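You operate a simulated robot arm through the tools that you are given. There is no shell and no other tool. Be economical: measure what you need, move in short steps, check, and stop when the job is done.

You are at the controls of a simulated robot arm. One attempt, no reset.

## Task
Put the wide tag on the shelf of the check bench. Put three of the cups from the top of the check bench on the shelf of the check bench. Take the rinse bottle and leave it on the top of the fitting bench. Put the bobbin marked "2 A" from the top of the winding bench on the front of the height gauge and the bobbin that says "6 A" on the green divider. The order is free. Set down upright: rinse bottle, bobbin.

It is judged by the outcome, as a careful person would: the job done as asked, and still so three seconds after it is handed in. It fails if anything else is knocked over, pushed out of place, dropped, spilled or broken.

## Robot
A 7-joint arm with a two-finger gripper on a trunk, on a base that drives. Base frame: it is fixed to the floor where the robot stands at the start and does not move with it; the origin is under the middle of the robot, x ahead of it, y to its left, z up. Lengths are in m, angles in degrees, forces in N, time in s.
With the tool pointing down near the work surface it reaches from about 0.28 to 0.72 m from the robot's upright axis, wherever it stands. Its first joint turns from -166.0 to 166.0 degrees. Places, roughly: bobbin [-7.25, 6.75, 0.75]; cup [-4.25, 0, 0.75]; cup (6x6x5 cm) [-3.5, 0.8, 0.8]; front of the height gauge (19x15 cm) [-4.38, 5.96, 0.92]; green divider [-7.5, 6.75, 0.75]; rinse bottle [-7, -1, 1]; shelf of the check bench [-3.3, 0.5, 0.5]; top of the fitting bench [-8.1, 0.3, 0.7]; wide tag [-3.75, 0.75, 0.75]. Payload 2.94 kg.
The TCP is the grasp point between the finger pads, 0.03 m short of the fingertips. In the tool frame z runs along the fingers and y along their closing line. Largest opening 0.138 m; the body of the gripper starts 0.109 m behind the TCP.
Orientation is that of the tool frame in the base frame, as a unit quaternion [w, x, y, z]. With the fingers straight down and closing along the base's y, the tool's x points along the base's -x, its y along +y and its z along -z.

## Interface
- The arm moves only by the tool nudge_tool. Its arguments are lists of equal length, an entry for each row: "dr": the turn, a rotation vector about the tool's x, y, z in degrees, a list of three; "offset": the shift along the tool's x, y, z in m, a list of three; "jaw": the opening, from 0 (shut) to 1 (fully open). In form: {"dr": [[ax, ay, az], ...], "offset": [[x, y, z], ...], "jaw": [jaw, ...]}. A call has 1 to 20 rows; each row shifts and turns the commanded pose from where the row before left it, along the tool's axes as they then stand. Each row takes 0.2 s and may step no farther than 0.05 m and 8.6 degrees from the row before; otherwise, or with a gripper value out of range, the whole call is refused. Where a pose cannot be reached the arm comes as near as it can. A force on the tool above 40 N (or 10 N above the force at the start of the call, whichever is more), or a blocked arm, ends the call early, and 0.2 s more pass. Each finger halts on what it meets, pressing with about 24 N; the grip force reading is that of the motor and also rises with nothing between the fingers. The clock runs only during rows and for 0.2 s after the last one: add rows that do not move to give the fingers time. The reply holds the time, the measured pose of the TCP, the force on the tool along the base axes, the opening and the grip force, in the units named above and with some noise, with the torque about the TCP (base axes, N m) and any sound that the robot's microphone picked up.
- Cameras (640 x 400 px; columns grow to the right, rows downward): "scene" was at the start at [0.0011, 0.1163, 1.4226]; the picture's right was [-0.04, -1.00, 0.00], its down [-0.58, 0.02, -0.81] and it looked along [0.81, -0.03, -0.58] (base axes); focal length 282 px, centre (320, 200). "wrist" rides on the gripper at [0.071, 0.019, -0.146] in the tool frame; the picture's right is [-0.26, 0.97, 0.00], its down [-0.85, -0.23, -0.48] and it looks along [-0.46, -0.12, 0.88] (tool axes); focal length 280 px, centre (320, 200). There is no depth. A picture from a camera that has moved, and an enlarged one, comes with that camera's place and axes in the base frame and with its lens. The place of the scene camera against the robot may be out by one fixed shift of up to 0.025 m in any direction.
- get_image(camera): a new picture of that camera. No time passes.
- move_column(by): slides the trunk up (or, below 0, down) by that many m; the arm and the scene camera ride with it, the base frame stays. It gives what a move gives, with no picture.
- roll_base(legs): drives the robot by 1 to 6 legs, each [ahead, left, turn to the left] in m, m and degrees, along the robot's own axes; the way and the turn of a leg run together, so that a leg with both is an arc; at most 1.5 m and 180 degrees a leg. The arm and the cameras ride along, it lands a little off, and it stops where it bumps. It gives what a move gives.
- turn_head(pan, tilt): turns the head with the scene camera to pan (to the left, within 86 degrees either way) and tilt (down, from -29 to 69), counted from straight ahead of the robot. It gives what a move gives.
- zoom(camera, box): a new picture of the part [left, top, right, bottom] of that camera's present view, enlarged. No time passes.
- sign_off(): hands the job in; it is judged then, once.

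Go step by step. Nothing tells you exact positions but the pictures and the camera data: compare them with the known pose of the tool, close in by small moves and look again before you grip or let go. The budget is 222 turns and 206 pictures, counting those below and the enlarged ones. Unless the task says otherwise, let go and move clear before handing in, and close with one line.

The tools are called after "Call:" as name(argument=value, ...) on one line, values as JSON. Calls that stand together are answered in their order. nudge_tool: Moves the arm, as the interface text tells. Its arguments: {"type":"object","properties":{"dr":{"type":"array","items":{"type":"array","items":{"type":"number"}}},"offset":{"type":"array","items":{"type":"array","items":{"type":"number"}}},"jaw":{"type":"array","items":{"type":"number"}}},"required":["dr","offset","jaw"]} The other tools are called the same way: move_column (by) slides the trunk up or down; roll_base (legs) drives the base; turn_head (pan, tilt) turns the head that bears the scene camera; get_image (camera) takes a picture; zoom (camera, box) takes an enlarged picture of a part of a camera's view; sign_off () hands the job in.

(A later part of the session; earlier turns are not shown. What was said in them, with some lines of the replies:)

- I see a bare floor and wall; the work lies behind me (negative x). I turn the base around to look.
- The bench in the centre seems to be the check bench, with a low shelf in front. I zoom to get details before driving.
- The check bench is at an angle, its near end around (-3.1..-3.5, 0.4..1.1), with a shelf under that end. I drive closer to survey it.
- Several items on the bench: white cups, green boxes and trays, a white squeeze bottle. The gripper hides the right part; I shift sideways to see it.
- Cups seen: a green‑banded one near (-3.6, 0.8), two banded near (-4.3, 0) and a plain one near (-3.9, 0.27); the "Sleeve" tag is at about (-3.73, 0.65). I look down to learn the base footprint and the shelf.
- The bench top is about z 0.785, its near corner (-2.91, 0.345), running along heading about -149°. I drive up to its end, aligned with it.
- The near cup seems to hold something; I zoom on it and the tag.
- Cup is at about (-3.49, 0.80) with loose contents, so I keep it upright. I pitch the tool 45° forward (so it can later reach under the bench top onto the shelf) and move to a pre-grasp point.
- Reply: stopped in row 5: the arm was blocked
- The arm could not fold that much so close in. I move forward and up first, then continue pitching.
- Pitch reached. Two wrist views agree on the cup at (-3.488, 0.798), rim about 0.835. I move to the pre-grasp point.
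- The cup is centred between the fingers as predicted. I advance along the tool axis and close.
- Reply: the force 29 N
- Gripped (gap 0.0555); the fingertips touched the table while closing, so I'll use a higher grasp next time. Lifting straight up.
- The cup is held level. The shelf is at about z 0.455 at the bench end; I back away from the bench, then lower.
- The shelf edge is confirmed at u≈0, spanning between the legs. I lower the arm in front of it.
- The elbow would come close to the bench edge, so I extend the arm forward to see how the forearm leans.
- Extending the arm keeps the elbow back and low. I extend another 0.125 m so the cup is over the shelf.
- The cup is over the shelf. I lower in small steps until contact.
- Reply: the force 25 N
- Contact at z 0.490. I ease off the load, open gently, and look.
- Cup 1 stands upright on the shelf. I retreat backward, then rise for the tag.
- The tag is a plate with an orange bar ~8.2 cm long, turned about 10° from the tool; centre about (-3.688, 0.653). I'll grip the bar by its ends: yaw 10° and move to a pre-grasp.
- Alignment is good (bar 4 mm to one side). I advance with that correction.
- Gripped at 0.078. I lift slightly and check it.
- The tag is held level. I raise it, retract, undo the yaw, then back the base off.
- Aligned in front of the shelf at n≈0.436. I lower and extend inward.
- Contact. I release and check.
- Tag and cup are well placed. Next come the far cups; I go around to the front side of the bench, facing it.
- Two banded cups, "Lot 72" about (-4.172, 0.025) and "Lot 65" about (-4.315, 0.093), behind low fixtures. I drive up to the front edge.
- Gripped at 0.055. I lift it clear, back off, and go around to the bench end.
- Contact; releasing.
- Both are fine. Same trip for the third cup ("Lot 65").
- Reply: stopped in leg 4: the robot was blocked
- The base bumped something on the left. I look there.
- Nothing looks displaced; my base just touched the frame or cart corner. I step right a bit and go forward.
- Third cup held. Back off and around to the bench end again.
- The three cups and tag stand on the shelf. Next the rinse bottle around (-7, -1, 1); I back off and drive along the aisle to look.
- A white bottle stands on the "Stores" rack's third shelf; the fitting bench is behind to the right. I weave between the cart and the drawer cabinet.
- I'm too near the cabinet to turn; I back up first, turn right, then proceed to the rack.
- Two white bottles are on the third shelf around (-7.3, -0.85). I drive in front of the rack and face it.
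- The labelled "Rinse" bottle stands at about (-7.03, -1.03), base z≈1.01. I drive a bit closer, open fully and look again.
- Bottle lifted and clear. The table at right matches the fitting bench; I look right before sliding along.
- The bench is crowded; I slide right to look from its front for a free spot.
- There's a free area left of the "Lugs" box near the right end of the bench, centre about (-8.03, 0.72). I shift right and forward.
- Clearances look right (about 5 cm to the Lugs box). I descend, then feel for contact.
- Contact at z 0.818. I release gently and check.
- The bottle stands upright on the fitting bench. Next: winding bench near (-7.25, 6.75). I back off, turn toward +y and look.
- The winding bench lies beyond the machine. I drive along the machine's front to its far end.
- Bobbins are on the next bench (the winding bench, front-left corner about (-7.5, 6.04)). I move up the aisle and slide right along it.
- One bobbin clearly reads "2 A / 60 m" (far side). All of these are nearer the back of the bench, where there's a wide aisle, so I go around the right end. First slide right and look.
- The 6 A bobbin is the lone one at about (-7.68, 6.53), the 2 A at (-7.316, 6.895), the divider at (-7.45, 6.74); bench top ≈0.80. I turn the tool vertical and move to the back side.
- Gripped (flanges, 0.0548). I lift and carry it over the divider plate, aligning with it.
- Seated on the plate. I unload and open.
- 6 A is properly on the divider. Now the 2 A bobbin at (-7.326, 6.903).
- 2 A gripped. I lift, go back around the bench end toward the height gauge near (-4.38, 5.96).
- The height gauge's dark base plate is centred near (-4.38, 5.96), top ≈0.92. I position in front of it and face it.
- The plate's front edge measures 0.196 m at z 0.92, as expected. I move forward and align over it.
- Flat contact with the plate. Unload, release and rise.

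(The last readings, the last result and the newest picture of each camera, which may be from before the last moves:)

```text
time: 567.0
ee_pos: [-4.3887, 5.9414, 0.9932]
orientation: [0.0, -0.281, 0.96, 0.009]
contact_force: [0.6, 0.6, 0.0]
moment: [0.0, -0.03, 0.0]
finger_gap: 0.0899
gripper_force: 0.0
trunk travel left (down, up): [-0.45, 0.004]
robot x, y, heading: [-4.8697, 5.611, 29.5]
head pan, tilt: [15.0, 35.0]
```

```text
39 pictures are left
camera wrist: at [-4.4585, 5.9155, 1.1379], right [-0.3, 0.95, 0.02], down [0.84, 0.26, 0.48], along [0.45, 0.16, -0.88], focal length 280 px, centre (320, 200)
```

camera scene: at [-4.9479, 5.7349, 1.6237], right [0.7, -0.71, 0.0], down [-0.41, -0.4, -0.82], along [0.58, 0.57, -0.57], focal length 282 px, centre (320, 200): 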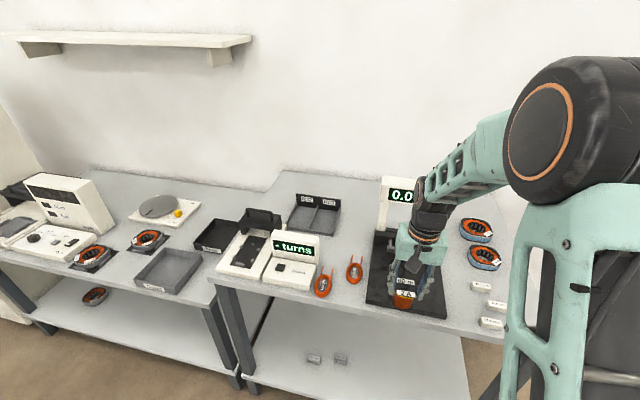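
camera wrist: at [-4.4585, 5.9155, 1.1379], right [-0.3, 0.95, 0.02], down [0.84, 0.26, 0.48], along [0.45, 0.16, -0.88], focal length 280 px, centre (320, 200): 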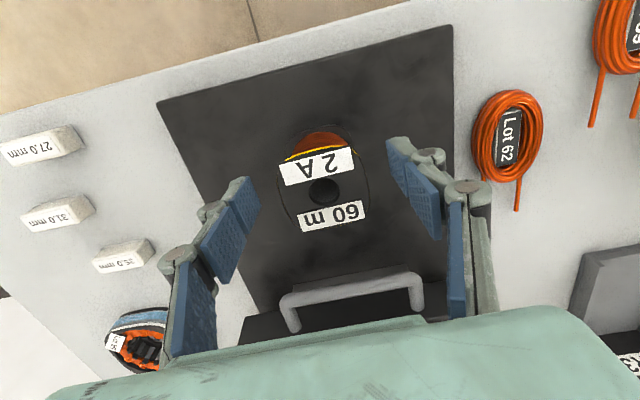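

Call:
nudge_tool(dr=[[0, 0, 0], [0, 0, 0], [0, 0, 0], [0, 0, 0], [0, 0, 0], [0, 0, 0]], offset=[[0, 0, -0.03], [0, 0, -0.04], [0.02, 0, -0.03], [0.04, 0, 0], [0.04, 0, 0], [0, 0, 0]], jaw=[0.65, 0.65, 0.65, 0.65, 0.65, 0.65])

Call:
roll_base(legs=[[-0.4, 0, 0]])

Call:
get_image(camera="scene")

Call:
get_image(camera="wrist")

```text
time: 568.4
ee_pos: [-4.4747, 5.8865, 1.0932]
orientation: [0.001, -0.28, 0.96, 0.008]
contact_force: [-0.1, 0.1, 0.4]
moment: [-0.01, 0.01, -0.02]
finger_gap: 0.0898
gripper_force: 0.1
trunk travel left (down, up): [-0.45, 0.004]
robot x, y, heading: [-4.8652, 5.6125, 29.4]
head pan, tilt: [15.0, 35.0]
```

```text
time: 570.9
ee_pos: [-4.8232, 5.6886, 1.0938]
orientation: [0.0, -0.283, 0.959, 0.009]
contact_force: [-0.4, -0.4, 0.6]
moment: [-0.02, 0.03, -0.02]
finger_gap: 0.0897
gripper_force: 0.1
trunk travel left (down, up): [-0.45, 0.004]
robot x, y, heading: [-5.216, 5.4143, 29.6]
head pan, tilt: [15.0, 35.0]
```

```text
38 pictures are left
camera scene: at [-5.2976, 5.5367, 1.6237], right [0.7, -0.71, 0.0], down [-0.41, -0.4, -0.82], along [0.58, 0.58, -0.57], focal length 282 px, centre (320, 200)
```

scene: 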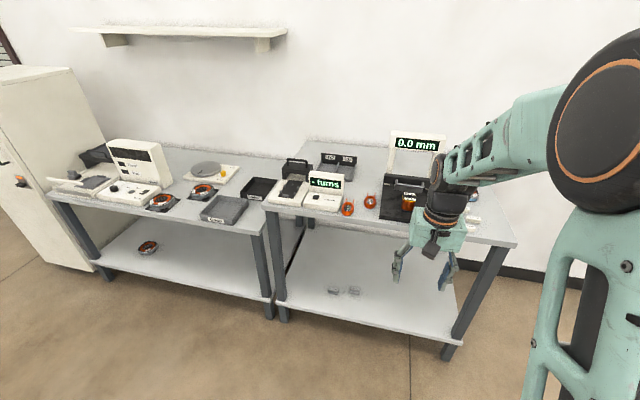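

```text
37 pictures are left
camera wrist: at [-4.8925, 5.6639, 1.2377], right [-0.3, 0.95, 0.02], down [0.84, 0.26, 0.48], along [0.45, 0.16, -0.88], focal length 280 px, centre (320, 200)
```

wrist: 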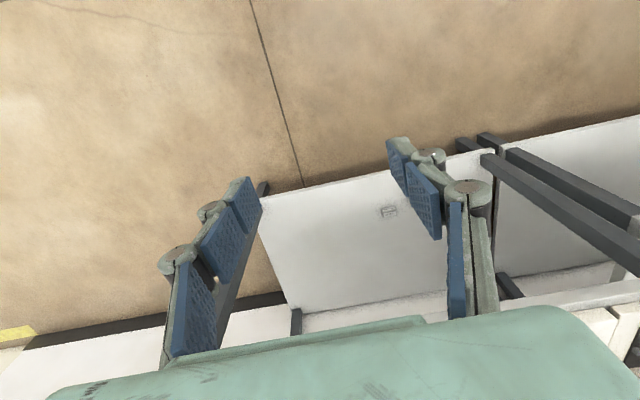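

Call:
zoom(camera="scene", box=[370, 120, 460, 230])

```text
3.64 times, centred on (415, 175) of scene
camera zoom: at [-5.2976, 5.5367, 1.6237], right [0.7, -0.71, 0.0], down [-0.41, -0.4, -0.82], along [0.58, 0.58, -0.57], focal length 1024 px, centre (-26, 291)
```

zoom: 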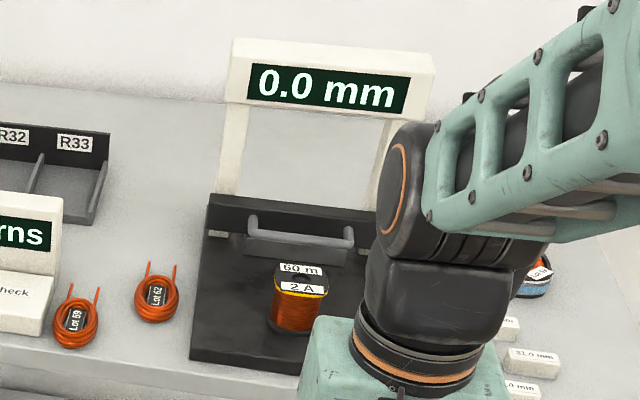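

The 2 A bobbin stands upright on the front of the height gauge, and everything else was in place when I last saw it. Handing in.

Call:
sign_off()

```text
The job is handed in.
```

All five parts of the job are done and handed in: the "Sleeve" tag (taken as the wide tag) and three cups are on the check bench shelf, the rinse bottle is upright on the fitting bench, the 6 A bobbin is upright on the green divider, and the 2 A bobbin is upright on the front of the height gauge. On the way, my base bumped the cart or frame corner beside the check bench once; nothing there looked moved afterwards.
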